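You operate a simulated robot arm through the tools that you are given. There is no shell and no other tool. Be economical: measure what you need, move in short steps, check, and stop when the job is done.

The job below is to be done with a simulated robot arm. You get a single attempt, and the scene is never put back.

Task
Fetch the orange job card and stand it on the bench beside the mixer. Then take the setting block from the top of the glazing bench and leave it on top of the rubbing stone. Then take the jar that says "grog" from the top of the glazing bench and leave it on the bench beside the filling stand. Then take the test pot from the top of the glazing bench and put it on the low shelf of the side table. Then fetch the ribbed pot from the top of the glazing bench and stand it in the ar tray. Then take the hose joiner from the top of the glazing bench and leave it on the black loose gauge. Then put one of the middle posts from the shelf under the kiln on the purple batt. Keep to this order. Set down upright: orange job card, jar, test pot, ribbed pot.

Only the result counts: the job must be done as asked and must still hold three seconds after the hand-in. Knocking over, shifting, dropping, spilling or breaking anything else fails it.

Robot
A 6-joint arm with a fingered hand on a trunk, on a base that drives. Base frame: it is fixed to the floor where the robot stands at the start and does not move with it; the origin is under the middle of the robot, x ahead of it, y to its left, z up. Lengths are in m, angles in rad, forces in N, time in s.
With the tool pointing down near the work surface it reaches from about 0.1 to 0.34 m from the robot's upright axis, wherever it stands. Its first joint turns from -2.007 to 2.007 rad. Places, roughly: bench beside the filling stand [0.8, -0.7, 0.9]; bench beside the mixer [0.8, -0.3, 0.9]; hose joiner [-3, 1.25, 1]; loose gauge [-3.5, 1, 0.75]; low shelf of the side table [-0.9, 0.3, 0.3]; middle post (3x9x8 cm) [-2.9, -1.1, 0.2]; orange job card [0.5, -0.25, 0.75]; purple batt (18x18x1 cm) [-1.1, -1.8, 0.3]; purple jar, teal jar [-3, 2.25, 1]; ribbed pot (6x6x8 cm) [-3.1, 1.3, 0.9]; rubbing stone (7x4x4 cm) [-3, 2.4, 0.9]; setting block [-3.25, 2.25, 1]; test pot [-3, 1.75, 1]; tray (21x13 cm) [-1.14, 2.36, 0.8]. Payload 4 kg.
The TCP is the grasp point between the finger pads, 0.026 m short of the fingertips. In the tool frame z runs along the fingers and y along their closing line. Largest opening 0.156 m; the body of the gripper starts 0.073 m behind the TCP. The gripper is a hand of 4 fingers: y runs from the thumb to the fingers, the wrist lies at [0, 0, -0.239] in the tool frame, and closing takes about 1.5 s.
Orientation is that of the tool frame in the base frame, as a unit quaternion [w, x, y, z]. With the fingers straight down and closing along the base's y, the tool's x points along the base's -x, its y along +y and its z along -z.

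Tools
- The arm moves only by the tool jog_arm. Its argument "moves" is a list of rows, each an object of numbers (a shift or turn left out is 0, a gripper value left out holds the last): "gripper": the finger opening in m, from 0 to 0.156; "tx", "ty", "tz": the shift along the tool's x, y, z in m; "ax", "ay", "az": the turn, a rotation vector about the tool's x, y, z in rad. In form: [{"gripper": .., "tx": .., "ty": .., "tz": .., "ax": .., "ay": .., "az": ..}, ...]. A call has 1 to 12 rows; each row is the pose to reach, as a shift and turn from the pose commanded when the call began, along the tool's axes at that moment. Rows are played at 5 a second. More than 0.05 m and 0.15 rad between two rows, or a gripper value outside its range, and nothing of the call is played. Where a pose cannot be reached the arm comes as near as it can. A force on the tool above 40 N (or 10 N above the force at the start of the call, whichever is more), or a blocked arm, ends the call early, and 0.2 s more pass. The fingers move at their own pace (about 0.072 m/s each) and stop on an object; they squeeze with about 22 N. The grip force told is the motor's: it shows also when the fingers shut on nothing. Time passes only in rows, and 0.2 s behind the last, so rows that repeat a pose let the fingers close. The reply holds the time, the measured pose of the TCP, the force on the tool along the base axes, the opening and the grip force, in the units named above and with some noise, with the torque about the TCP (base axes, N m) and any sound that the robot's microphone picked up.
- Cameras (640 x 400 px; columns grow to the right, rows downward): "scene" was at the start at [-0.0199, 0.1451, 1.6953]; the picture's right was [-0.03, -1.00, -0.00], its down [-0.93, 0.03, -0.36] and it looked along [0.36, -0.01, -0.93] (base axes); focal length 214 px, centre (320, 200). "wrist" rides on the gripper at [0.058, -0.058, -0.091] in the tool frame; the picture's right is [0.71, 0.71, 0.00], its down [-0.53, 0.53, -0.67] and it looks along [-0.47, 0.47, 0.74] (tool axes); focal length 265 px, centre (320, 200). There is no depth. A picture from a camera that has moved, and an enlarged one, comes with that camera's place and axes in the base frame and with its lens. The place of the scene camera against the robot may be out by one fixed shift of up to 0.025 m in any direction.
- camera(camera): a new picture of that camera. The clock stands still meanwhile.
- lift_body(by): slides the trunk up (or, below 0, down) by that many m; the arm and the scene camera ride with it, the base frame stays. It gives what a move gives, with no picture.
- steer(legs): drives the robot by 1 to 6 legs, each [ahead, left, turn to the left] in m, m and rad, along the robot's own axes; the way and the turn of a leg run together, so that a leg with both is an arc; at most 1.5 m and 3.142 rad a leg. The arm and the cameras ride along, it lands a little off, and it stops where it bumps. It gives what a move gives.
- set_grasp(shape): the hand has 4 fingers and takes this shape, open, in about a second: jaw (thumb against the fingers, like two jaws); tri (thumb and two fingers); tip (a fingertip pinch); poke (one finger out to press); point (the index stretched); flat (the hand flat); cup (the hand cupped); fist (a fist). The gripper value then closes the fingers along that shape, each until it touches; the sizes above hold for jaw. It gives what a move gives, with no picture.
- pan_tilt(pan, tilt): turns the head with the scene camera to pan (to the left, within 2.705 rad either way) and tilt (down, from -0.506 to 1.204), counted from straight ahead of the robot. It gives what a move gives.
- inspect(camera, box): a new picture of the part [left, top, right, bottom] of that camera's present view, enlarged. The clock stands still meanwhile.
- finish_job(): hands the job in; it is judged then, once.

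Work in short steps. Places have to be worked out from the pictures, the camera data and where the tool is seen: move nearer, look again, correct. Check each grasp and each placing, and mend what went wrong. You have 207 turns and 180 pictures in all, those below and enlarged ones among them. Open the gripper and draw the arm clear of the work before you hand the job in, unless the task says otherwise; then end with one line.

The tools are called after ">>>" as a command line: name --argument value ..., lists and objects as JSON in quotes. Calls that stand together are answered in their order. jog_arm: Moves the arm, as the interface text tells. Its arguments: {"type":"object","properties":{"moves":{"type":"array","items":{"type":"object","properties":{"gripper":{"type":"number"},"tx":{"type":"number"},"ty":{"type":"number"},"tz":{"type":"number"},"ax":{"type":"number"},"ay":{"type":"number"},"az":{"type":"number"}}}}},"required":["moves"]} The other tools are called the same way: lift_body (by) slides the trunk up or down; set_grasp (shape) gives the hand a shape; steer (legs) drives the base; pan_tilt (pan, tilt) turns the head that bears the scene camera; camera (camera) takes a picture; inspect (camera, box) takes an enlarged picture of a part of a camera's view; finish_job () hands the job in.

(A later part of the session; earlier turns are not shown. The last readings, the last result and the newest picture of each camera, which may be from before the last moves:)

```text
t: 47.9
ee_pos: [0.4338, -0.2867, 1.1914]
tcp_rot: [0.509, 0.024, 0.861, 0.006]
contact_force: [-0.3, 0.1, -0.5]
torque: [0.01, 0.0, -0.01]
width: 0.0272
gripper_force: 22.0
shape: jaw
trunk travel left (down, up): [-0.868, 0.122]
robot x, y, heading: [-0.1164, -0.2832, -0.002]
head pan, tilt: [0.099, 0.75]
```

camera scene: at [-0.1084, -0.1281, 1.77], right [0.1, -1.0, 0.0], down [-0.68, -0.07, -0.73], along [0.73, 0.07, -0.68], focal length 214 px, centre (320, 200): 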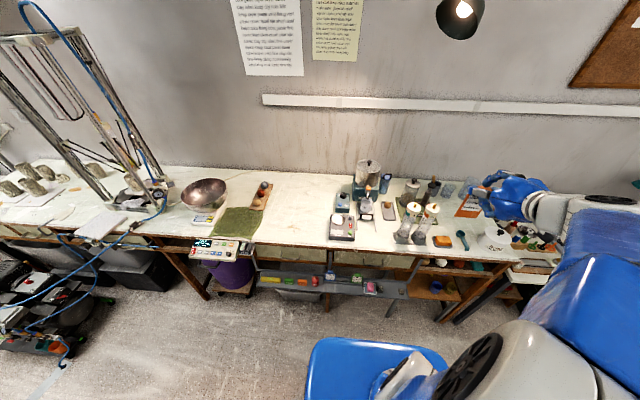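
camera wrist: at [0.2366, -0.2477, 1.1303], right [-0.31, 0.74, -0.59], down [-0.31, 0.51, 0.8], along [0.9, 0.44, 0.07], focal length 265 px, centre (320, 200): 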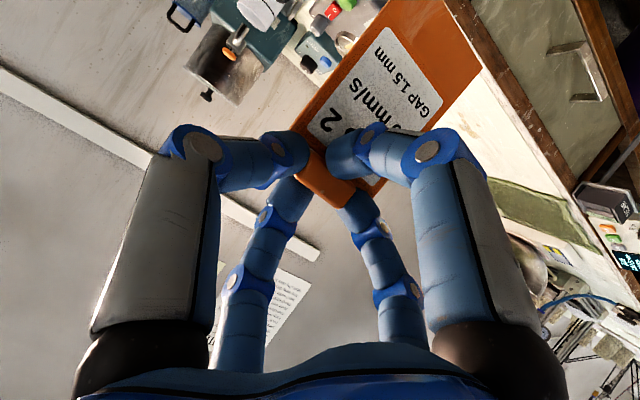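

Lowering works well (TCP now level with the trunk plate). Before choosing the spot I zoom right into the machine labels to be sure which one is the mixer.

>>> inspect --camera "scene" --box '[352, 185, 384, 205]'

>>> inspect --camera "scene" --box '[326, 190, 366, 245]'

>>> inspect --camera "scene" --box '[400, 180, 450, 215]'

```text
16.00 times, centred on (368, 195) of scene
camera zoom: at [-0.1113, -0.1288, 1.7701], right [0.1, -1.0, 0.0], down [-0.68, -0.07, -0.73], along [0.73, 0.07, -0.68], focal length 3432 px, centre (-448, 280)
```

zoom: 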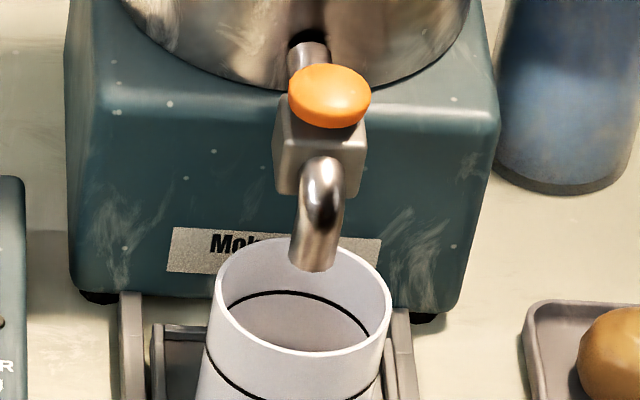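

```text
7.27 times, centred on (346, 218) of scene
camera zoom: at [-0.1113, -0.1288, 1.7701], right [0.1, -1.0, 0.0], down [-0.68, -0.07, -0.73], along [0.73, 0.07, -0.68], focal length 1560 px, centre (131, 73)
```

zoom: 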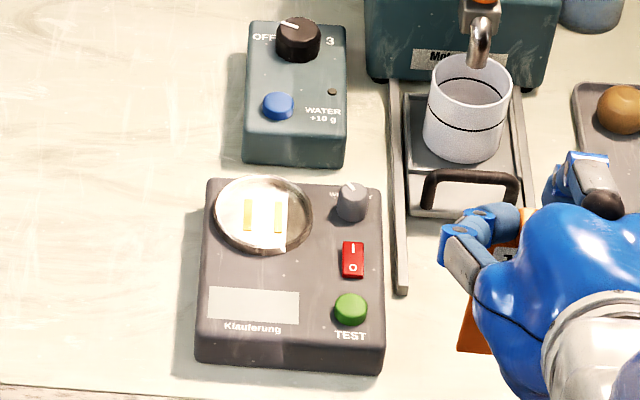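

```text
11.43 times, centred on (425, 198) of scene
camera zoom: at [-0.1113, -0.1288, 1.7701], right [0.1, -1.0, 0.0], down [-0.68, -0.07, -0.73], along [0.73, 0.07, -0.68], focal length 2451 px, centre (-880, 229)
```

zoom: 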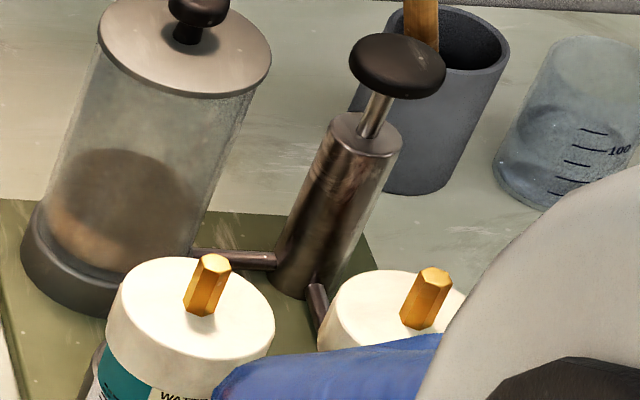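

The label ("Mo…", with a speed/water control box) confirms the teal machine with its control box is the mixer. I try extending the arm a bit more before driving to the free spot left of the control box.

>>> jog_arm --moves '[{"tx": -0.019, "tz": 0.035}, {"tx": -0.02, "tz": 0.035}]'

>>> steer --legs '[[0, 0.23, 0]]'

>>> camera --camera "scene"

>>> camera --camera "wrist"

```text
t: 48.5
ee_pos: [0.4711, -0.289, 1.1942]
tcp_rot: [0.509, 0.025, 0.86, 0.006]
contact_force: [-0.6, 0.7, 0.4]
torque: [0.02, 0.02, -0.04]
width: 0.0271
gripper_force: 21.6
shape: jaw
trunk travel left (down, up): [-0.868, 0.122]
robot x, y, heading: [-0.1163, -0.2815, 0.002]
head pan, tilt: [0.099, 0.75]
```

```text
t: 51.9
ee_pos: [0.4766, -0.0647, 1.1909]
tcp_rot: [0.507, 0.026, 0.862, 0.004]
contact_force: [-0.4, 0.2, -0.2]
torque: [-0.01, -0.01, -0.02]
width: 0.0271
gripper_force: 22.4
shape: jaw
trunk travel left (down, up): [-0.868, 0.122]
robot x, y, heading: [-0.1152, -0.0587, -0.008]
head pan, tilt: [0.099, 0.75]
```

```text
139 pictures are left
camera scene: at [-0.1062, 0.0977, 1.7701], right [0.1, -1.0, 0.0], down [-0.68, -0.06, -0.73], along [0.73, 0.07, -0.68], focal length 214 px, centre (320, 200)
```

scene: 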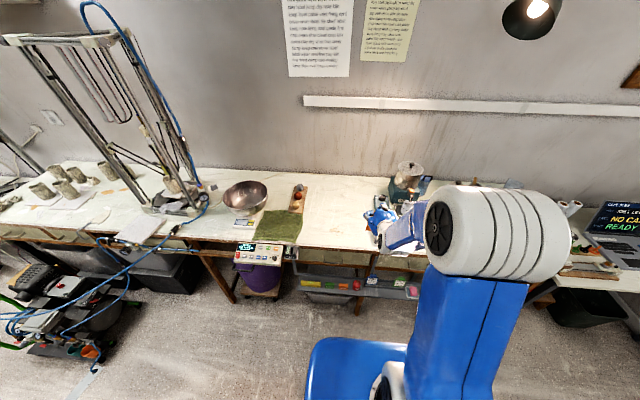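

```text
138 pictures are left
camera wrist: at [0.3679, -0.1185, 1.1833], right [-0.31, 0.74, -0.59], down [-0.31, 0.51, 0.8], along [0.9, 0.44, 0.07], focal length 265 px, centre (320, 200)
```

wrist: 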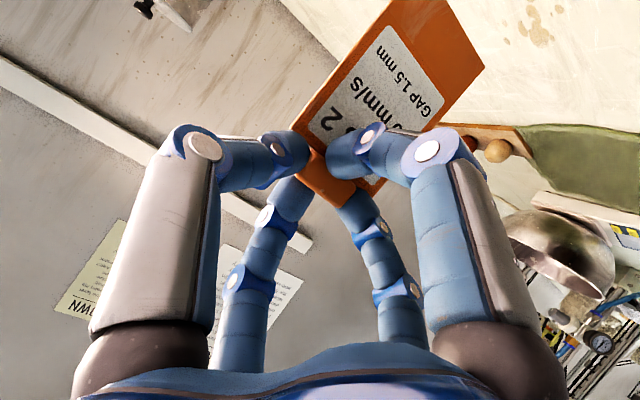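

Path at this height is clear. I drive ahead 0.22 m so the card hovers over the free spot at about (0.72, -0.06).

>>> steer --legs '[[0.225, 0, 0]]'

>>> lift_body --by -0.12

>>> inspect --camera "scene" --box '[240, 150, 440, 300]'

>>> camera --camera "wrist"

```text
t: 55.4
ee_pos: [0.6958, -0.0653, 1.1926]
tcp_rot: [0.507, 0.025, 0.861, 0.006]
contact_force: [-0.6, 0.2, -0.7]
torque: [0.02, 0.01, 0.03]
width: 0.027
gripper_force: 22.4
shape: jaw
trunk travel left (down, up): [-0.868, 0.122]
robot x, y, heading: [0.1042, -0.0585, -0.003]
head pan, tilt: [0.099, 0.75]
```

```text
t: 56.9
ee_pos: [0.6958, -0.0649, 1.0717]
tcp_rot: [0.507, 0.025, 0.862, 0.005]
contact_force: [-0.5, 0.8, -1.0]
torque: [-0.02, 0.03, 0.0]
width: 0.0271
gripper_force: 22.3
shape: jaw
trunk travel left (down, up): [-0.748, 0.242]
robot x, y, heading: [0.1101, -0.0571, -0.008]
head pan, tilt: [0.099, 0.75]
```

```text
2.67 times, centred on (340, 225) of scene
camera zoom: at [0.1148, 0.0978, 1.6501], right [0.1, -1.0, 0.0], down [-0.68, -0.07, -0.73], along [0.73, 0.07, -0.68], focal length 572 px, centre (267, 133)
```

zoom: 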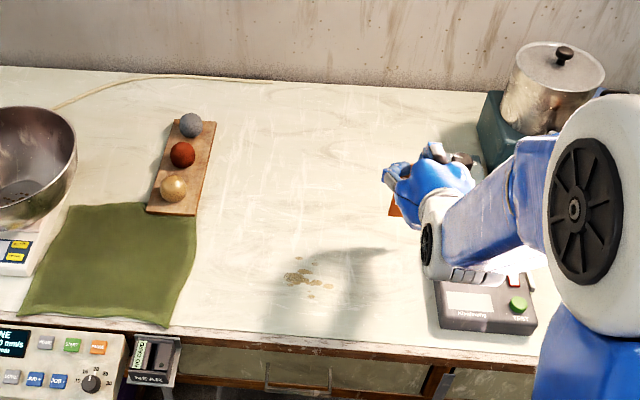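

```text
136 pictures are left
camera wrist: at [0.5872, -0.1184, 1.0638], right [-0.31, 0.74, -0.59], down [-0.31, 0.51, 0.8], along [0.9, 0.44, 0.07], focal length 265 px, centre (320, 200)
```

wrist: 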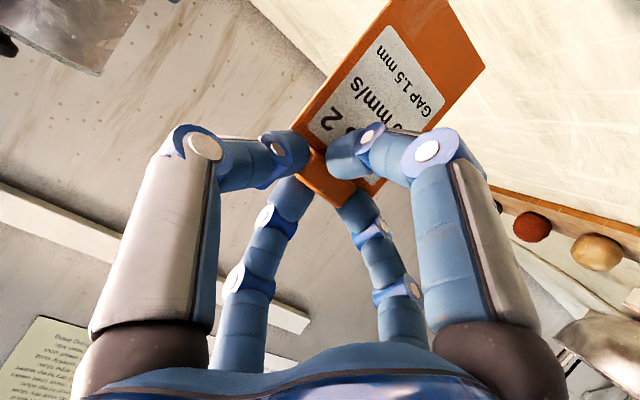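

The card's bottom is ~0.106 below the TCP, so contact is expected at TCP z≈1.006. I lower 5 cm and then feel for the bench.

>>> lift_body --by -0.052

>>> camera --camera "wrist"

```text
t: 57.8
ee_pos: [0.6961, -0.066, 1.0208]
tcp_rot: [0.508, 0.026, 0.861, 0.004]
contact_force: [-0.6, 0.1, -0.3]
torque: [-0.02, -0.02, 0.01]
width: 0.0273
gripper_force: 21.8
shape: jaw
trunk travel left (down, up): [-0.696, 0.294]
robot x, y, heading: [0.1044, -0.0575, 0.002]
head pan, tilt: [0.099, 0.75]
```

```text
135 pictures are left
camera wrist: at [0.587, -0.1182, 1.0119], right [-0.31, 0.74, -0.59], down [-0.31, 0.51, 0.8], along [0.9, 0.44, 0.07], focal length 265 px, centre (320, 200)
```

wrist: 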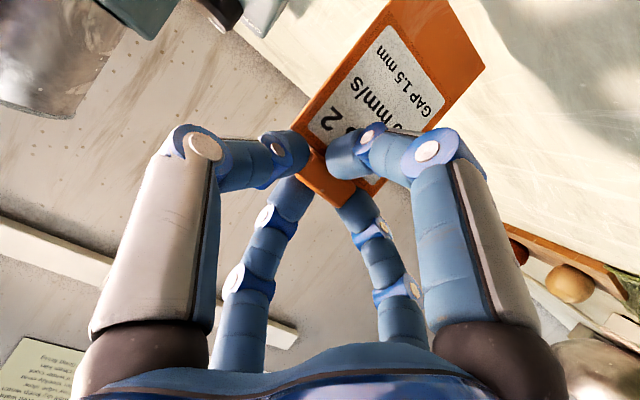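

Clear of the control box. I creep down in 3 mm rows with the force guard.

>>> jog_arm --moves '[{"tx": 0.0026, "tz": 0.0014}, {"tx": 0.0052, "tz": 0.0029}, {"tx": 0.0078, "tz": 0.0043}, {"tx": 0.0104, "tz": 0.0058}, {"tx": 0.0122, "tz": 0.0068}]'

```text
t: 59.0
ee_pos: [0.697, -0.0643, 1.0077]
tcp_rot: [0.509, 0.025, 0.86, 0.005]
contact_force: [-0.1, 0.6, 5.8]
torque: [-0.01, -0.08, 0.01]
width: 0.0271
gripper_force: 22.0
shape: jaw
trunk travel left (down, up): [-0.696, 0.294]
robot x, y, heading: [0.1047, -0.0555, -0.002]
head pan, tilt: [0.099, 0.75]
```

Contact at 5.8 N: the card stands on the bench. I open the fingers gently and look.

>>> jog_arm --moves '[{"gripper": 0.032}, {"gripper": 0.04}, {"gripper": 0.05}, {"gripper": 0.06}, {"gripper": 0.06}]'

>>> camera --camera "wrist"

```text
t: 60.2
ee_pos: [0.697, -0.0653, 1.0062]
tcp_rot: [0.506, 0.025, 0.862, 0.005]
contact_force: [-1.0, -0.4, -0.2]
torque: [0.01, 0.05, 0.02]
width: 0.0597
gripper_force: 0.2
shape: jaw
trunk travel left (down, up): [-0.696, 0.294]
robot x, y, heading: [0.1061, -0.0562, 0.0]
head pan, tilt: [0.099, 0.75]
```

```text
134 pictures are left
camera wrist: at [0.5868, -0.1178, 0.998], right [-0.31, 0.74, -0.59], down [-0.31, 0.51, 0.8], along [0.9, 0.44, 0.07], focal length 265 px, centre (320, 200)
```

wrist: 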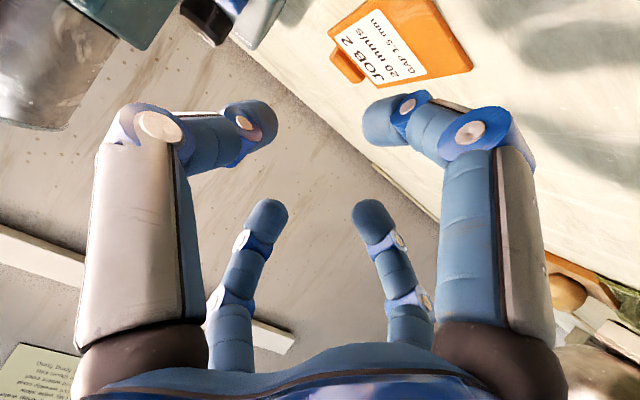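

The card toppled backward onto its back on release. I raise the hand clear and look at how it lies.

>>> lift_body --by 0.12

>>> camera --camera "wrist"

>>> inspect --camera "wrist" --box '[280, 0, 480, 125]'

>>> inspect --camera "scene" --box '[300, 150, 420, 230]'

```text
t: 61.7
ee_pos: [0.6969, -0.0646, 1.1269]
tcp_rot: [0.508, 0.026, 0.861, 0.005]
contact_force: [0.2, -0.7, -0.9]
torque: [-0.04, -0.04, 0.02]
width: 0.0597
gripper_force: 0.1
shape: jaw
trunk travel left (down, up): [-0.816, 0.174]
robot x, y, heading: [0.1044, -0.0584, -0.002]
head pan, tilt: [0.099, 0.75]
```

```text
133 pictures are left
camera wrist: at [0.587, -0.1178, 1.1179], right [-0.31, 0.74, -0.59], down [-0.31, 0.51, 0.8], along [0.9, 0.44, 0.07], focal length 265 px, centre (320, 200)
```

wrist: 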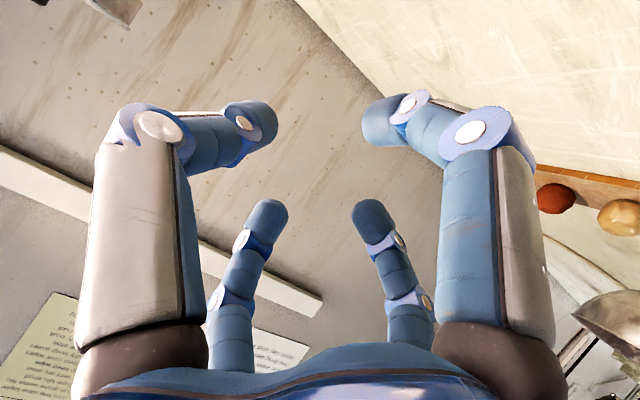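

```text
3.20 times, centred on (380, 62) of wrist
camera zoom: at [0.587, -0.1178, 1.1179], right [-0.31, 0.74, -0.59], down [-0.31, 0.51, 0.8], along [0.9, 0.44, 0.07], focal length 849 px, centre (128, 640)
```

zoom: 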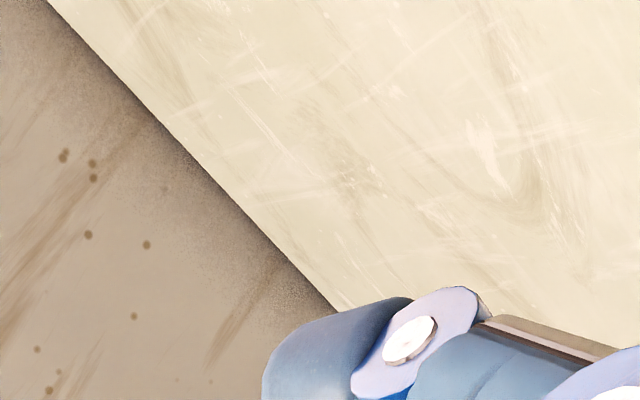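

```text
5.00 times, centred on (360, 190) of scene
camera zoom: at [0.1146, 0.0983, 1.718], right [0.1, -1.0, 0.0], down [-0.68, -0.07, -0.73], along [0.73, 0.07, -0.68], focal length 1072 px, centre (120, 250)
```

zoom: 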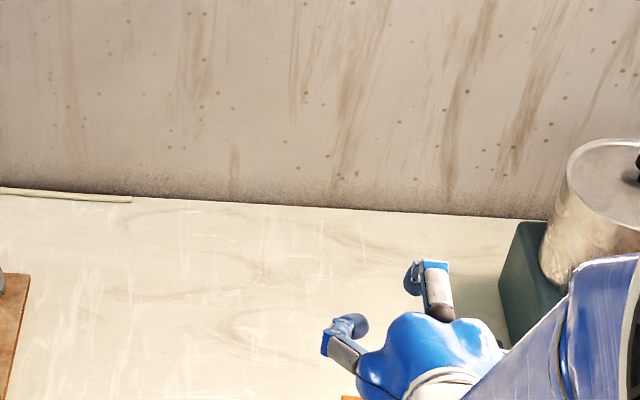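

I back off to get the card in view.

>>> steer --legs '[[-0.2, 0, 0]]'

>>> inspect --camera "wrist" --box '[240, 0, 480, 150]'

>>> inspect --camera "scene" --box '[300, 150, 420, 230]'

```text
t: 64.8
ee_pos: [0.5058, -0.0646, 1.1252]
tcp_rot: [0.506, 0.026, 0.862, 0.004]
contact_force: [-0.6, 0.5, 0.8]
torque: [-0.04, 0.01, -0.03]
width: 0.0598
gripper_force: 0.1
shape: jaw
trunk travel left (down, up): [-0.816, 0.174]
robot x, y, heading: [-0.0869, -0.0563, -0.006]
head pan, tilt: [0.099, 0.75]
```

```text
2.67 times, centred on (360, 75) of wrist
camera zoom: at [0.3951, -0.1173, 1.1176], right [-0.31, 0.74, -0.59], down [-0.31, 0.51, 0.8], along [0.9, 0.43, 0.07], focal length 708 px, centre (213, 533)
```

zoom: 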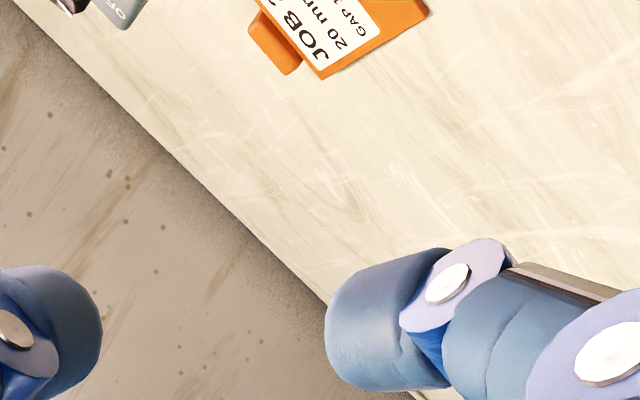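

```text
5.00 times, centred on (360, 190) of scene
camera zoom: at [-0.0791, 0.1003, 1.7179], right [0.09, -1.0, 0.0], down [-0.68, -0.07, -0.73], along [0.73, 0.07, -0.68], focal length 1072 px, centre (120, 250)
```

zoom: 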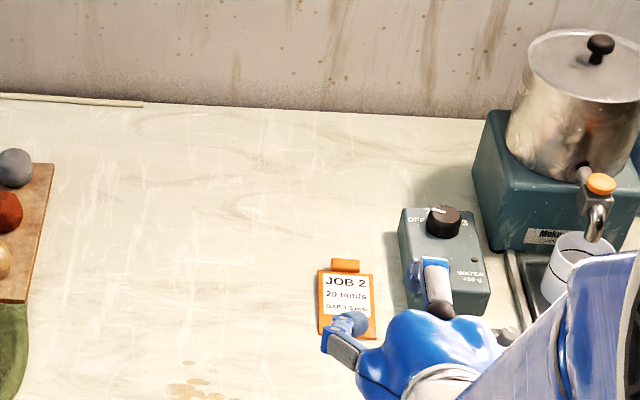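

The card lies flat at x 0.69–0.79, y≈-0.065, handle at the far end. I need the base closer for a regrasp, so I check the floor space under the bench.

>>> steer --legs '[[-0.35, 0, 0]]'

>>> lift_body --by -0.45

>>> pan_tilt --pan 0.1 --tilt 0.6

>>> camera --camera "scene"

```text
t: 69.8
ee_pos: [0.1555, -0.0641, 1.1253]
tcp_rot: [0.507, 0.027, 0.862, 0.004]
contact_force: [0.1, -0.4, -0.8]
torque: [-0.03, -0.02, 0.03]
width: 0.0595
gripper_force: 0.1
shape: jaw
trunk travel left (down, up): [-0.816, 0.174]
robot x, y, heading: [-0.4415, -0.0532, -0.005]
head pan, tilt: [0.099, 0.75]
```

```text
refused: -0.45 is not a number from -0.4 to 0.4
```

```text
t: 70.5
ee_pos: [0.1557, -0.0633, 1.1254]
tcp_rot: [0.506, 0.026, 0.862, 0.004]
contact_force: [0.0, -0.5, -0.1]
torque: [0.02, 0.03, -0.03]
width: 0.0601
gripper_force: 0.1
shape: jaw
trunk travel left (down, up): [-0.816, 0.174]
robot x, y, heading: [-0.4431, -0.0517, -0.007]
head pan, tilt: [0.099, 0.6]
```

```text
128 pictures are left
camera scene: at [-0.4242, 0.1015, 1.7308], right [0.09, -1.0, 0.0], down [-0.56, -0.05, -0.82], along [0.82, 0.08, -0.57], focal length 214 px, centre (320, 200)
```

scene: 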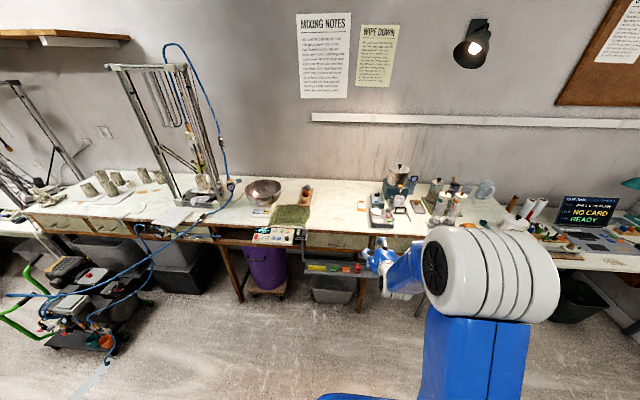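

>>> lift_body --by -0.4

>>> camera --camera "scene"

```text
t: 74.3
ee_pos: [0.1552, -0.0646, 0.7249]
tcp_rot: [0.507, 0.027, 0.862, 0.004]
contact_force: [0.2, 0.3, 0.3]
torque: [0.0, 0.03, 0.02]
width: 0.0597
gripper_force: 0.0
shape: jaw
trunk travel left (down, up): [-0.416, 0.574]
robot x, y, heading: [-0.4364, -0.0519, 0.002]
head pan, tilt: [0.099, 0.6]
```

```text
127 pictures are left
camera scene: at [-0.4244, 0.1012, 1.3309], right [0.09, -1.0, 0.0], down [-0.56, -0.05, -0.83], along [0.82, 0.08, -0.56], focal length 214 px, centre (320, 200)
```

scene: 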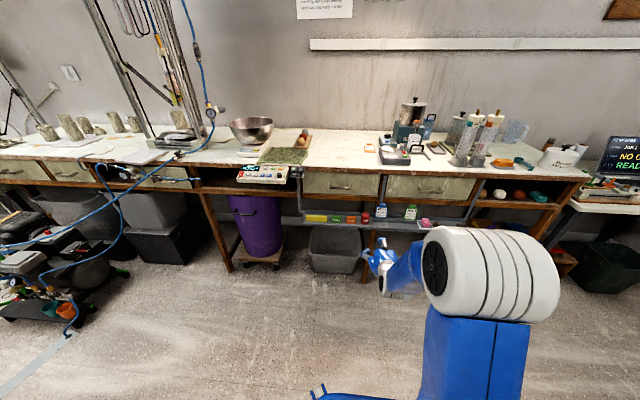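

Floor: tub front at x≈0.59, a bench leg near (0.51, -0.12), so the base can go to x≈0.17 only. I'll drag the card toward the edge by pressing the lower knuckle on it. First go back over the card.

>>> lift_body --by 0.4

>>> steer --legs '[[0.605, 0, 0]]'

>>> lift_body --by -0.13

>>> camera --camera "wrist"

>>> inspect --camera "scene" --box '[280, 160, 420, 250]'

```text
t: 78.1
ee_pos: [0.1544, -0.063, 1.1257]
tcp_rot: [0.507, 0.027, 0.861, 0.003]
contact_force: [0.0, -0.5, -0.2]
torque: [-0.01, 0.0, -0.03]
width: 0.0597
gripper_force: 0.0
shape: jaw
trunk travel left (down, up): [-0.816, 0.174]
robot x, y, heading: [-0.4355, -0.0544, -0.004]
head pan, tilt: [0.099, 0.6]
```

```text
t: 86.5
ee_pos: [0.7734, -0.0629, 1.1271]
tcp_rot: [0.507, 0.026, 0.861, 0.004]
contact_force: [0.1, 0.2, 0.5]
torque: [0.04, -0.01, 0.03]
width: 0.0596
gripper_force: 0.1
shape: jaw
trunk travel left (down, up): [-0.816, 0.174]
robot x, y, heading: [0.1783, -0.0563, -0.003]
head pan, tilt: [0.099, 0.6]
```

```text
t: 88.0
ee_pos: [0.7756, -0.0642, 0.9951]
tcp_rot: [0.507, 0.025, 0.862, 0.005]
contact_force: [0.1, -0.3, 0.2]
torque: [0.0, -0.01, -0.01]
width: 0.0596
gripper_force: 0.0
shape: jaw
trunk travel left (down, up): [-0.686, 0.304]
robot x, y, heading: [0.1833, -0.0586, -0.003]
head pan, tilt: [0.099, 0.6]
```

```text
126 pictures are left
camera wrist: at [0.6655, -0.1171, 0.9877], right [-0.32, 0.74, -0.59], down [-0.31, 0.51, 0.8], along [0.9, 0.44, 0.07], focal length 265 px, centre (320, 200)
```

wrist: 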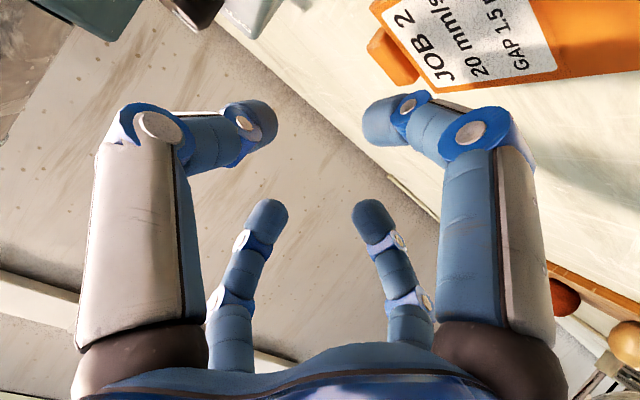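

```text
4.44 times, centred on (350, 205) of scene
camera zoom: at [0.1951, 0.0991, 1.6009], right [0.1, -1.0, 0.0], down [-0.56, -0.06, -0.83], along [0.82, 0.08, -0.56], focal length 953 px, centre (187, 178)
```

zoom: 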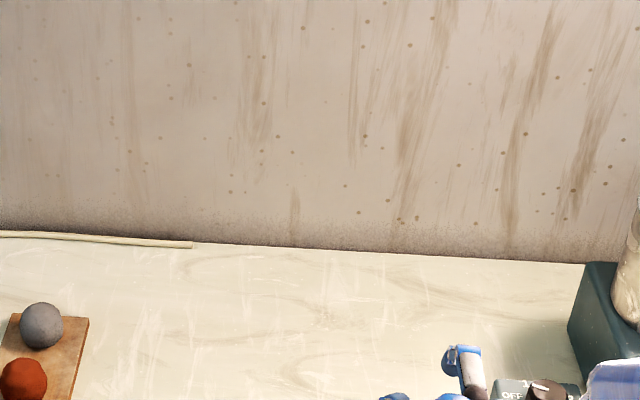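

The card's label end is at x≈0.74 and my lower knuckle is about x 0.72. I try to stretch the arm 2–3 cm further before pressing.

>>> jog_arm --moves '[{"tx": -0.0145, "tz": 0.0263}, {"tx": -0.0145, "tz": 0.0263}]'

```text
t: 88.6
ee_pos: [0.8046, -0.067, 0.998]
tcp_rot: [0.508, 0.025, 0.861, 0.005]
contact_force: [-0.6, -0.7, -0.1]
torque: [0.02, 0.02, -0.01]
width: 0.0596
gripper_force: 0.0
shape: jaw
trunk travel left (down, up): [-0.686, 0.304]
robot x, y, heading: [0.1818, -0.0569, -0.004]
head pan, tilt: [0.099, 0.6]
```

It reached without limit; trying further, so I might hook behind the handle.

>>> jog_arm --moves '[{"tx": -0.0145, "tz": 0.0263}, {"tx": -0.029, "tz": 0.0526}, {"tx": -0.0387, "tz": 0.0701}, {"tx": -0.0387, "tz": 0.0701}]'

>>> camera --camera "wrist"

```text
t: 89.6
ee_pos: [0.8826, -0.0684, 0.9928]
tcp_rot: [0.508, 0.025, 0.861, 0.005]
contact_force: [0.0, 0.0, 0.6]
torque: [-0.02, 0.01, -0.01]
width: 0.0596
gripper_force: 0.0
shape: jaw
trunk travel left (down, up): [-0.686, 0.304]
robot x, y, heading: [0.1851, -0.0538, -0.002]
head pan, tilt: [0.099, 0.6]
```

```text
124 pictures are left
camera wrist: at [0.7737, -0.1215, 0.9855], right [-0.32, 0.74, -0.59], down [-0.31, 0.51, 0.8], along [0.9, 0.44, 0.07], focal length 265 px, centre (320, 200)
```

wrist: 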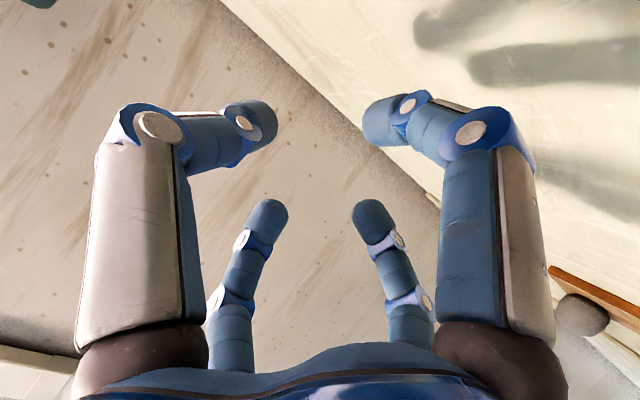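

Reach is much greater than stated (0.70). The lower knuckle can go just behind the handle: 2 cm further, then down with force guard to hook it.

>>> jog_arm --moves '[{"tx": -0.0097, "tz": 0.0175}, {"tx": -0.0122, "tz": 0.0219}, {"tx": -0.0035, "tz": 0.0267}, {"tx": 0.0053, "tz": 0.0315}, {"tx": 0.0097, "tz": 0.0339}, {"tx": 0.014, "tz": 0.0363}]'

>>> inspect --camera "scene" --box '[280, 180, 440, 290]'

```text
t: 91.0
ee_pos: [0.9089, -0.0684, 0.9658]
tcp_rot: [0.507, 0.025, 0.862, 0.005]
contact_force: [0.1, -0.4, 0.1]
torque: [-0.01, -0.01, -0.01]
width: 0.0596
gripper_force: 0.0
shape: jaw
trunk travel left (down, up): [-0.686, 0.304]
robot x, y, heading: [0.1796, -0.0595, -0.002]
head pan, tilt: [0.099, 0.6]
```

```text
3.64 times, centred on (360, 235) of scene
camera zoom: at [0.195, 0.0992, 1.6009], right [0.1, -1.0, 0.0], down [-0.56, -0.06, -0.83], along [0.82, 0.08, -0.56], focal length 780 px, centre (174, 73)
```

zoom: 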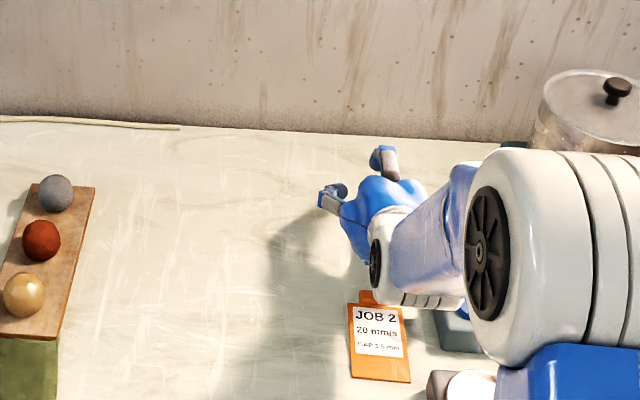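

No contact yet; I go 5 mm lower and then pull back 5 cm, watching the force.

>>> jog_arm --moves '[{"tx": 0.0044, "tz": 0.0024}, {"tx": 0.0116, "tz": -0.0107}, {"tx": 0.0188, "tz": -0.0239}, {"tx": 0.0237, "tz": -0.0326}, {"tx": 0.0285, "tz": -0.0414}]'

>>> inspect --camera "scene" --box '[280, 180, 440, 290]'

```text
t: 92.2
ee_pos: [0.8598, -0.0675, 0.9609]
tcp_rot: [0.506, 0.026, 0.862, 0.005]
contact_force: [0.7, -0.2, 0.1]
torque: [-0.01, 0.01, -0.02]
width: 0.0597
gripper_force: 0.0
shape: jaw
trunk travel left (down, up): [-0.686, 0.304]
robot x, y, heading: [0.1795, -0.0525, -0.0]
head pan, tilt: [0.099, 0.6]
```

```text
3.64 times, centred on (360, 235) of scene
camera zoom: at [0.1951, 0.0991, 1.6009], right [0.1, -1.0, 0.0], down [-0.56, -0.06, -0.83], along [0.82, 0.08, -0.56], focal length 780 px, centre (174, 73)
```

zoom: 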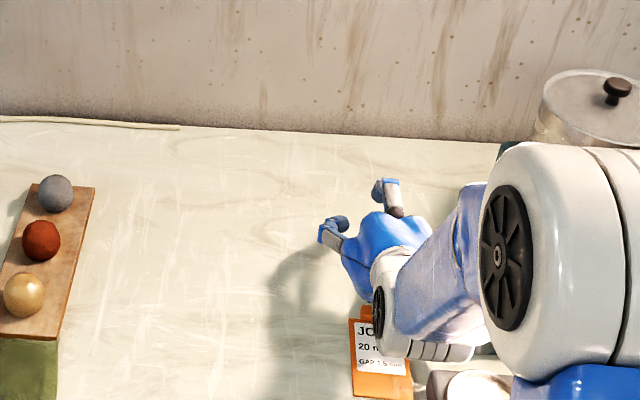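

The card is being pulled along. I pull another 10 cm.

>>> jog_arm --moves '[{"tx": 0.0096, "tz": -0.0175}, {"tx": 0.0193, "tz": -0.035}, {"tx": 0.0289, "tz": -0.0526}, {"tx": 0.0386, "tz": -0.0701}, {"tx": 0.0482, "tz": -0.0876}, {"tx": 0.0482, "tz": -0.0876}]'

>>> camera --camera "scene"

```text
t: 93.4
ee_pos: [0.7639, -0.0586, 0.97]
tcp_rot: [0.518, 0.021, 0.855, 0.002]
contact_force: [-0.4, -0.4, 1.5]
torque: [-0.02, -0.03, -0.03]
width: 0.0599
gripper_force: 0.1
shape: jaw
trunk travel left (down, up): [-0.686, 0.304]
robot x, y, heading: [0.1836, -0.0586, -0.004]
head pan, tilt: [0.099, 0.6]
stopped in row 5: the force on the tool passed its limit at 53 N (the readings are from after the stop); the commanded pose is now the measured one
```

```text
121 pictures are left
camera scene: at [0.1861, 0.1037, 1.6006], right [0.1, -1.0, 0.0], down [-0.56, -0.06, -0.83], along [0.82, 0.08, -0.56], focal length 214 px, centre (320, 200)
```

scene: 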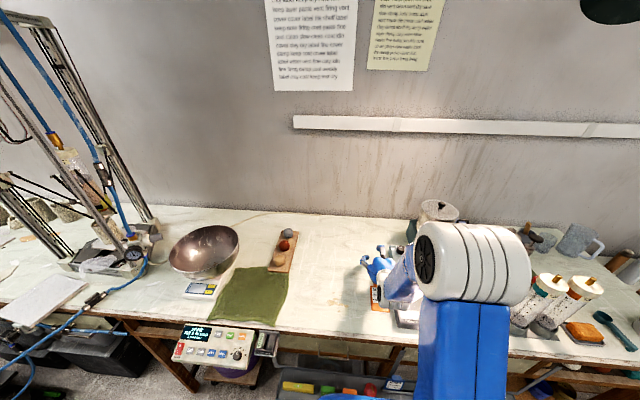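

A 53 N stop occurred; I look closely to see what was touched.

>>> inspect --camera "scene" --box '[340, 200, 480, 340]'

>>> camera --camera "wrist"

```text
2.86 times, centred on (410, 270) of scene
camera zoom: at [0.1861, 0.1037, 1.6006], right [0.1, -1.0, 0.0], down [-0.56, -0.06, -0.83], along [0.82, 0.08, -0.56], focal length 613 px, centre (63, 0)
```

zoom: 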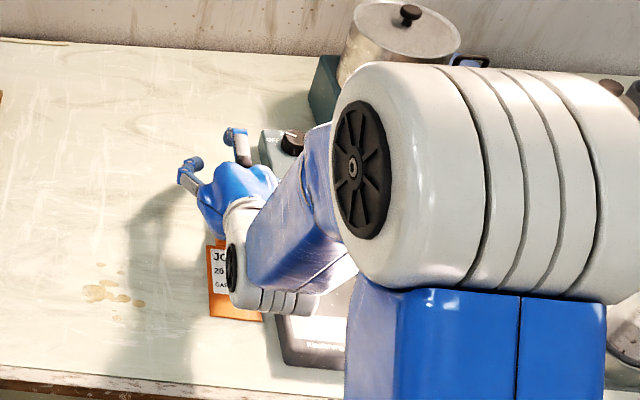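

```text
119 pictures are left
camera wrist: at [0.6545, -0.1131, 0.9603], right [-0.3, 0.73, -0.61], down [-0.33, 0.52, 0.79], along [0.89, 0.44, 0.09], focal length 265 px, centre (320, 200)
```

wrist: 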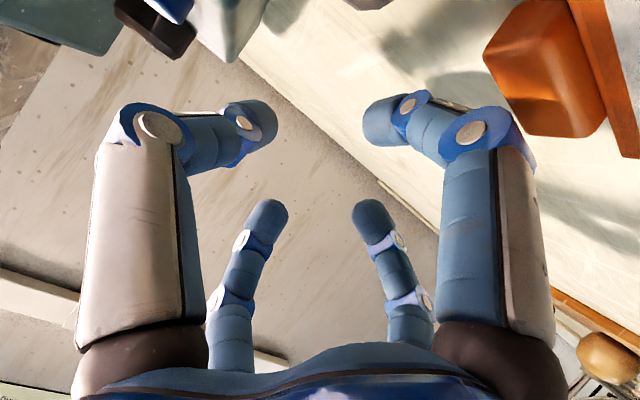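

The tester has not moved (same corner position as before), and the card now lies with its near end at x≈0.59; the knuckle seemingly rode onto the handle. I raise the hand and turn the tool to vertical.

>>> lift_body --by 0.16

>>> jog_arm --moves '[{"ay": 0.14}, {"ay": 0.28}, {"ay": 0.42}, {"ay": 0.56}, {"ay": 0.7}, {"ay": 0.84}, {"ay": 0.98}, {"ay": 1.05}, {"ay": 1.05}]'

>>> camera --camera "wrist"

>>> camera --camera "scene"

```text
t: 95.3
ee_pos: [0.7681, -0.0614, 1.1279]
tcp_rot: [0.516, 0.022, 0.857, 0.004]
contact_force: [-0.8, -0.6, -0.9]
torque: [0.0, -0.01, -0.01]
width: 0.0598
gripper_force: 0.0
shape: jaw
trunk travel left (down, up): [-0.846, 0.144]
robot x, y, heading: [0.1842, -0.0588, 0.001]
head pan, tilt: [0.099, 0.6]
```

```text
t: 97.3
ee_pos: [0.7696, -0.0637, 1.1269]
tcp_rot: [0.017, 0.016, 1.0, 0.014]
contact_force: [0.4, -0.4, -0.6]
torque: [0.03, 0.01, 0.02]
width: 0.0598
gripper_force: 0.1
shape: jaw
out of reach, approached as far as the arm can: row 3
trunk travel left (down, up): [-0.846, 0.144]
robot x, y, heading: [0.1792, -0.055, 0.002]
head pan, tilt: [0.099, 0.6]
```

```text
118 pictures are left
camera wrist: at [0.7066, -0.1208, 1.2151], right [-0.68, 0.73, 0.0], down [0.52, 0.49, 0.7], along [0.51, 0.48, -0.71], focal length 265 px, centre (320, 200)
```

wrist: 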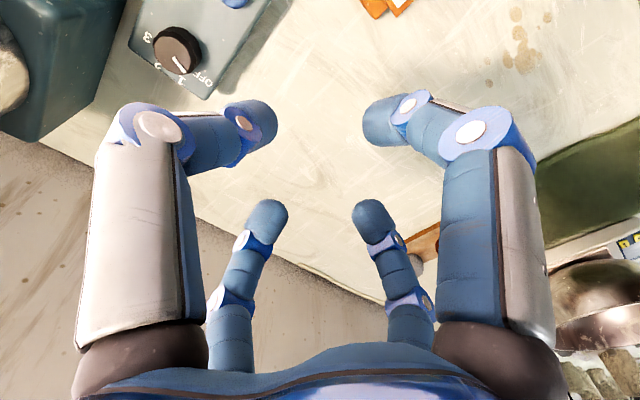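

```text
117 pictures are left
camera scene: at [0.1945, 0.099, 1.7609], right [0.1, -1.0, 0.0], down [-0.56, -0.06, -0.83], along [0.82, 0.08, -0.56], focal length 214 px, centre (320, 200)
```

scene: 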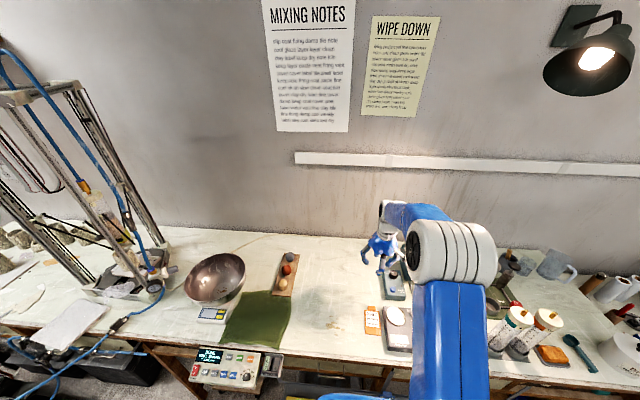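

The arm reaches far with a vertical tool too. If it can also pitch a full 90° forward, grasping the flat card from straight above and turning 90° makes it exactly upright; I test that range here in free air.

>>> jog_arm --moves '[{"ay": -0.14}, {"ay": -0.28}, {"ay": -0.42}, {"ay": -0.56}, {"ay": -0.7}, {"ay": -0.84}, {"ay": -0.98}, {"ay": -1.12}, {"ay": -1.26}, {"ay": -1.4}, {"ay": -1.54}, {"ay": -1.54}]'

```text
t: 99.9
ee_pos: [0.7687, -0.0622, 1.1273]
tcp_rot: [0.709, 0.022, 0.705, -0.001]
contact_force: [-0.7, -0.9, -1.0]
torque: [0.0, 0.04, 0.01]
width: 0.0599
gripper_force: 0.1
shape: jaw
trunk travel left (down, up): [-0.846, 0.144]
robot x, y, heading: [0.1779, -0.0586, -0.002]
head pan, tilt: [0.099, 0.6]
```

Full 90° pitch is reachable. I return to vertical and hover over the card's handle to measure it.

>>> jog_arm --moves '[{"ay": 0.14}, {"ay": 0.28}, {"ay": 0.42}, {"ay": 0.56}, {"ay": 0.7}, {"ay": 0.84}, {"ay": 0.98}, {"ay": 1.12}, {"ay": 1.26}, {"ay": 1.4}, {"ay": 1.54}, {"ay": 1.54}]'

>>> jog_arm --moves '[{"tx": 0.035, "gripper": 0.1}, {"tx": 0.07, "tz": 0.03, "gripper": 0.1}, {"tx": 0.1, "tz": 0.06, "gripper": 0.1}, {"tx": 0.11, "tz": 0.06, "gripper": 0.1}]'

>>> camera --camera "wrist"

```text
t: 102.5
ee_pos: [0.7679, -0.0627, 1.128]
tcp_rot: [0.017, 0.017, 1.0, 0.015]
contact_force: [-0.2, 0.3, 0.2]
torque: [0.0, 0.0, -0.02]
width: 0.0597
gripper_force: 0.1
shape: jaw
out of reach, approached as far as the arm can: row 7
trunk travel left (down, up): [-0.846, 0.144]
robot x, y, heading: [0.1793, -0.0541, -0.003]
head pan, tilt: [0.099, 0.6]
```

```text
t: 103.5
ee_pos: [0.6576, -0.0569, 1.0651]
tcp_rot: [0.018, 0.018, 1.0, 0.014]
contact_force: [-0.3, 0.3, 0.0]
torque: [0.0, -0.04, 0.0]
width: 0.0995
gripper_force: 0.1
shape: jaw
trunk travel left (down, up): [-0.846, 0.144]
robot x, y, heading: [0.1837, -0.057, -0.005]
head pan, tilt: [0.099, 0.6]
```

```text
116 pictures are left
camera wrist: at [0.5961, -0.1149, 1.1524], right [-0.68, 0.73, 0.0], down [0.52, 0.49, 0.7], along [0.52, 0.48, -0.71], focal length 265 px, centre (320, 200)
```

wrist: 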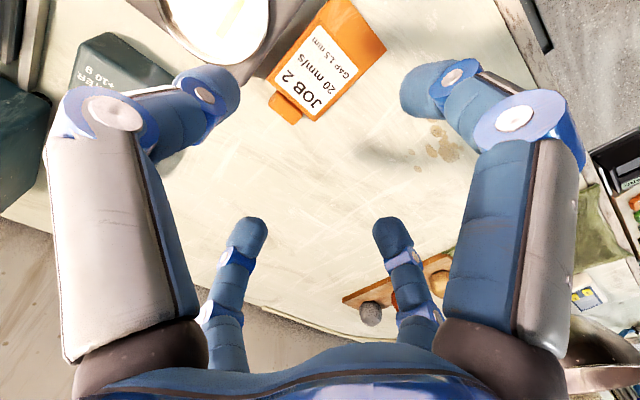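

The card spans x 0.61–0.72 at y≈-0.06, too close to the tester/control box for the thumb. I'll drag it left by pressing the fully opened thumb on the panel: move the hand 7.5 cm left, open wide, and descend.

>>> jog_arm --moves '[{"ty": 0.04, "gripper": 0.156}, {"ty": 0.075, "gripper": 0.156}, {"ty": 0.075, "tz": 0.04, "gripper": 0.156}, {"ty": 0.075, "tz": 0.08, "gripper": 0.156}, {"ty": 0.075, "tz": 0.112, "gripper": 0.156}, {"ty": 0.075, "tz": 0.112, "gripper": 0.156}]'

>>> camera --camera "wrist"

>>> inspect --camera "scene" --box '[320, 200, 460, 340]'

```text
t: 104.9
ee_pos: [0.6657, 0.0205, 0.9548]
tcp_rot: [0.018, 0.017, 1.0, 0.014]
contact_force: [0.4, -0.8, -0.5]
torque: [-0.04, -0.02, 0.03]
width: 0.1557
gripper_force: 0.1
shape: jaw
trunk travel left (down, up): [-0.846, 0.144]
robot x, y, heading: [0.1818, -0.0561, 0.001]
head pan, tilt: [0.099, 0.6]
```

```text
115 pictures are left
camera wrist: at [0.6036, -0.0372, 1.0425], right [-0.68, 0.73, 0.0], down [0.52, 0.49, 0.7], along [0.51, 0.48, -0.71], focal length 265 px, centre (320, 200)
```

wrist: 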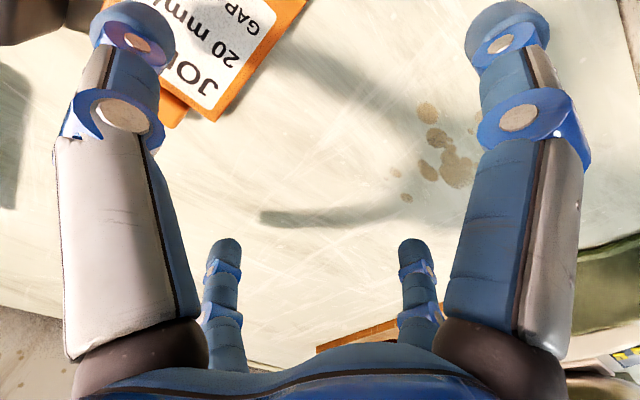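

```text
2.86 times, centred on (390, 270) of scene
camera zoom: at [0.1927, 0.0997, 1.7609], right [0.1, -1.0, 0.0], down [-0.56, -0.06, -0.83], along [0.82, 0.08, -0.56], focal length 613 px, centre (120, 0)
```

zoom: 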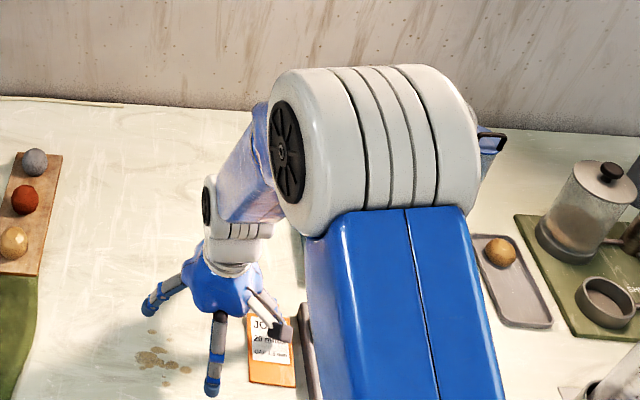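

The thumb tip is over the label. I lower 18 mm and check the force.

>>> jog_arm --moves '[{"tz": 0.008}, {"tz": 0.014}, {"tz": 0.018}, {"tz": 0.018}]'

```text
t: 105.9
ee_pos: [0.6672, 0.0215, 0.9371]
tcp_rot: [0.019, 0.018, 1.0, 0.014]
contact_force: [-0.4, 0.3, 0.6]
torque: [-0.02, -0.01, -0.01]
width: 0.1563
gripper_force: 0.0
shape: jaw
trunk travel left (down, up): [-0.846, 0.144]
robot x, y, heading: [0.1841, -0.0566, 0.003]
head pan, tilt: [0.099, 0.6]
```

>>> jog_arm --moves '[{"tz": 0.002}, {"tz": 0.004}, {"tz": 0.006}]'

```text
t: 106.7
ee_pos: [0.6685, 0.0236, 0.9314]
tcp_rot: [0.02, 0.016, 1.0, 0.013]
contact_force: [-1.4, 9.0, 26.5]
torque: [-2.37, 0.03, -0.14]
width: 0.1561
gripper_force: 0.1
shape: jaw
trunk travel left (down, up): [-0.846, 0.144]
robot x, y, heading: [0.1804, -0.0536, 0.0]
head pan, tilt: [0.099, 0.6]
```

Firm contact through the thumb (26 N). I ease up 2 mm and drag left 8 cm.

>>> jog_arm --moves '[{"tz": -0.002}, {"tz": -0.002, "ty": 0.02}, {"tz": -0.002, "ty": 0.04}, {"tz": -0.002, "ty": 0.06}, {"tz": -0.002, "ty": 0.08}, {"tz": -0.002, "ty": 0.09}]'

>>> inspect --camera "scene" --box '[320, 200, 460, 340]'

```text
t: 108.1
ee_pos: [0.6708, 0.1126, 0.9345]
tcp_rot: [0.017, 0.017, 1.0, 0.014]
contact_force: [0.0, -1.6, 3.2]
torque: [-0.24, 0.01, -0.01]
width: 0.1558
gripper_force: 0.0
shape: jaw
trunk travel left (down, up): [-0.846, 0.144]
robot x, y, heading: [0.1815, -0.0587, -0.002]
head pan, tilt: [0.099, 0.6]
```

```text
2.86 times, centred on (390, 270) of scene
camera zoom: at [0.1952, 0.0981, 1.761], right [0.1, -1.0, 0.0], down [-0.56, -0.05, -0.83], along [0.82, 0.08, -0.56], focal length 613 px, centre (120, 0)
```

zoom: 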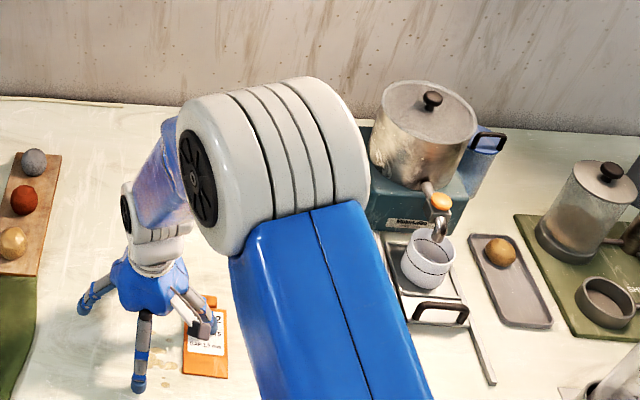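

The card followed. I lift and look at its new place from the wrist.

>>> jog_arm --moves '[{"tz": -0.04}, {"tz": -0.08, "ty": -0.04}, {"tz": -0.11, "ty": -0.085}, {"tz": -0.11, "ty": -0.085}]'

>>> camera --camera "wrist"

>>> inspect --camera "wrist" --box '[220, 0, 420, 125]'

```text
refused: row 2 steps farther than a row can; nothing moved
```

```text
112 pictures are left
camera wrist: at [0.6088, 0.0536, 1.0212], right [-0.68, 0.73, 0.0], down [0.52, 0.49, 0.7], along [0.51, 0.48, -0.71], focal length 265 px, centre (320, 200)
```

wrist: 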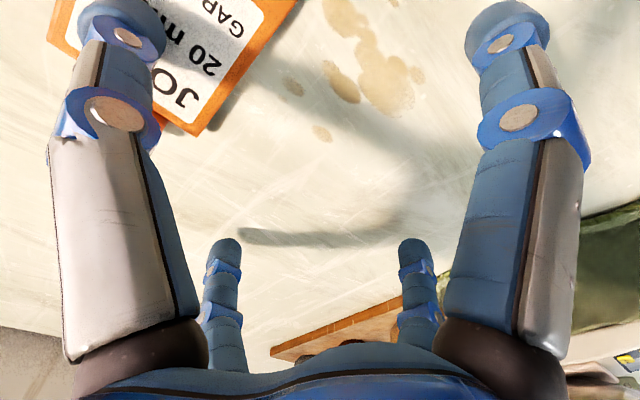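

```text
3.20 times, centred on (320, 62) of wrist
camera zoom: at [0.6088, 0.0536, 1.0212], right [-0.68, 0.73, 0.0], down [0.52, 0.49, 0.7], along [0.51, 0.48, -0.71], focal length 849 px, centre (320, 640)
```

zoom: 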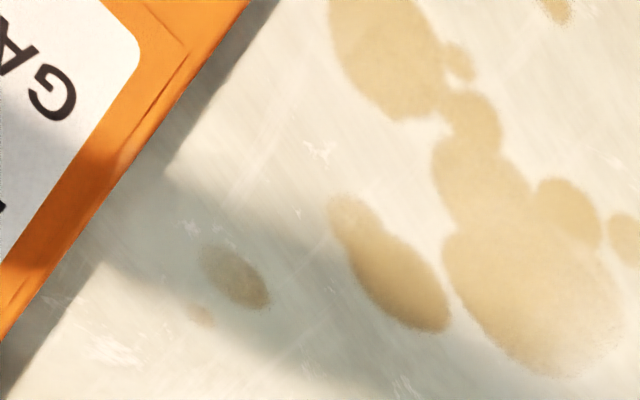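

I must watch pictures and row sizes. Lift and shift with smaller steps, then one picture.

>>> jog_arm --moves '[{"tz": -0.04}, {"tz": -0.07, "ty": -0.03}, {"tz": -0.1, "ty": -0.06}, {"tz": -0.1, "ty": -0.085}, {"tz": -0.1, "ty": -0.085}]'

>>> inspect --camera "wrist" --box '[180, 0, 440, 160]'

```text
t: 109.3
ee_pos: [0.6657, 0.0224, 1.0289]
tcp_rot: [0.016, 0.017, 1.0, 0.013]
contact_force: [-0.4, 0.0, 0.7]
torque: [-0.04, 0.01, 0.0]
width: 0.1559
gripper_force: 0.1
shape: jaw
trunk travel left (down, up): [-0.846, 0.144]
robot x, y, heading: [0.1823, -0.0541, 0.001]
head pan, tilt: [0.099, 0.6]
```

```text
2.46 times, centred on (310, 80) of wrist
camera zoom: at [0.6034, -0.0347, 1.117], right [-0.68, 0.73, 0.0], down [0.52, 0.49, 0.7], along [0.51, 0.48, -0.71], focal length 653 px, centre (345, 495)
```

zoom: 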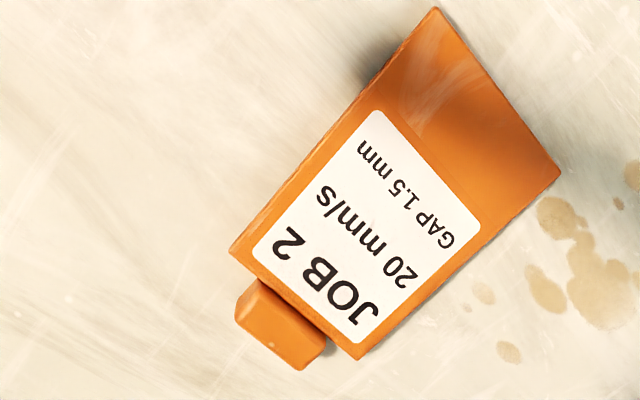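

A superb view: panel x 0.609–0.698, y 0.002–0.062, handle x 0.698–0.715 (3 cm wide, ~1 cm thick). I'll grasp it with the tool tilted ~15° backward so the digit over the panel clears it; afterwards turning 90° stands it upright. First align above.

>>> jog_arm --moves '[{"tx": -0.02, "ty": 0.004, "ay": 0.1, "ax": 0.01, "az": -0.012, "gripper": 0.06}, {"tx": -0.04, "ty": 0.008, "ay": 0.2, "ax": 0.02, "az": -0.024, "gripper": 0.06}, {"tx": -0.052, "ty": 0.01, "tz": 0.02, "ay": 0.292, "ax": 0.026, "az": -0.034, "gripper": 0.06}, {"tx": -0.052, "ty": 0.01, "tz": 0.04, "ay": 0.292, "ax": 0.026, "az": -0.034, "gripper": 0.06}, {"tx": -0.052, "ty": 0.01, "tz": 0.04, "ay": 0.292, "ax": 0.026, "az": -0.034, "gripper": 0.06}, {"tx": -0.052, "ty": 0.01, "tz": 0.04, "ay": 0.292, "ax": 0.026, "az": -0.034, "gripper": 0.06}]'

>>> camera --camera "wrist"

```text
t: 110.7
ee_pos: [0.7197, 0.0321, 0.9918]
tcp_rot: [-0.13, -0.002, 0.991, 0.003]
contact_force: [0.0, 0.2, 0.0]
torque: [0.02, 0.0, 0.0]
width: 0.0605
gripper_force: 0.1
shape: jaw
trunk travel left (down, up): [-0.846, 0.144]
robot x, y, heading: [0.1793, -0.06, 0.001]
head pan, tilt: [0.099, 0.6]
```

```text
109 pictures are left
camera wrist: at [0.6887, -0.0255, 1.0957], right [-0.69, 0.7, 0.19], down [0.68, 0.52, 0.51], along [0.26, 0.48, -0.84], focal length 265 px, centre (320, 200)
```

wrist: 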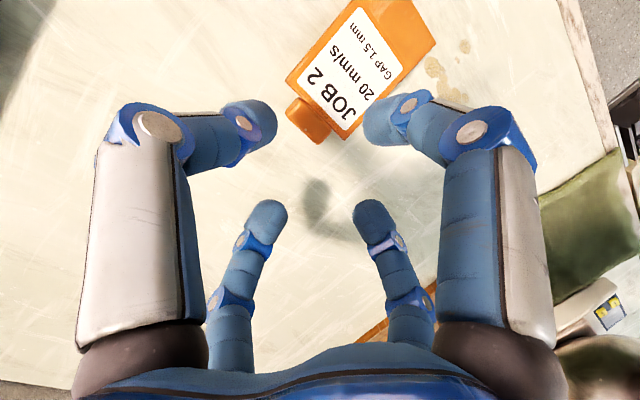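

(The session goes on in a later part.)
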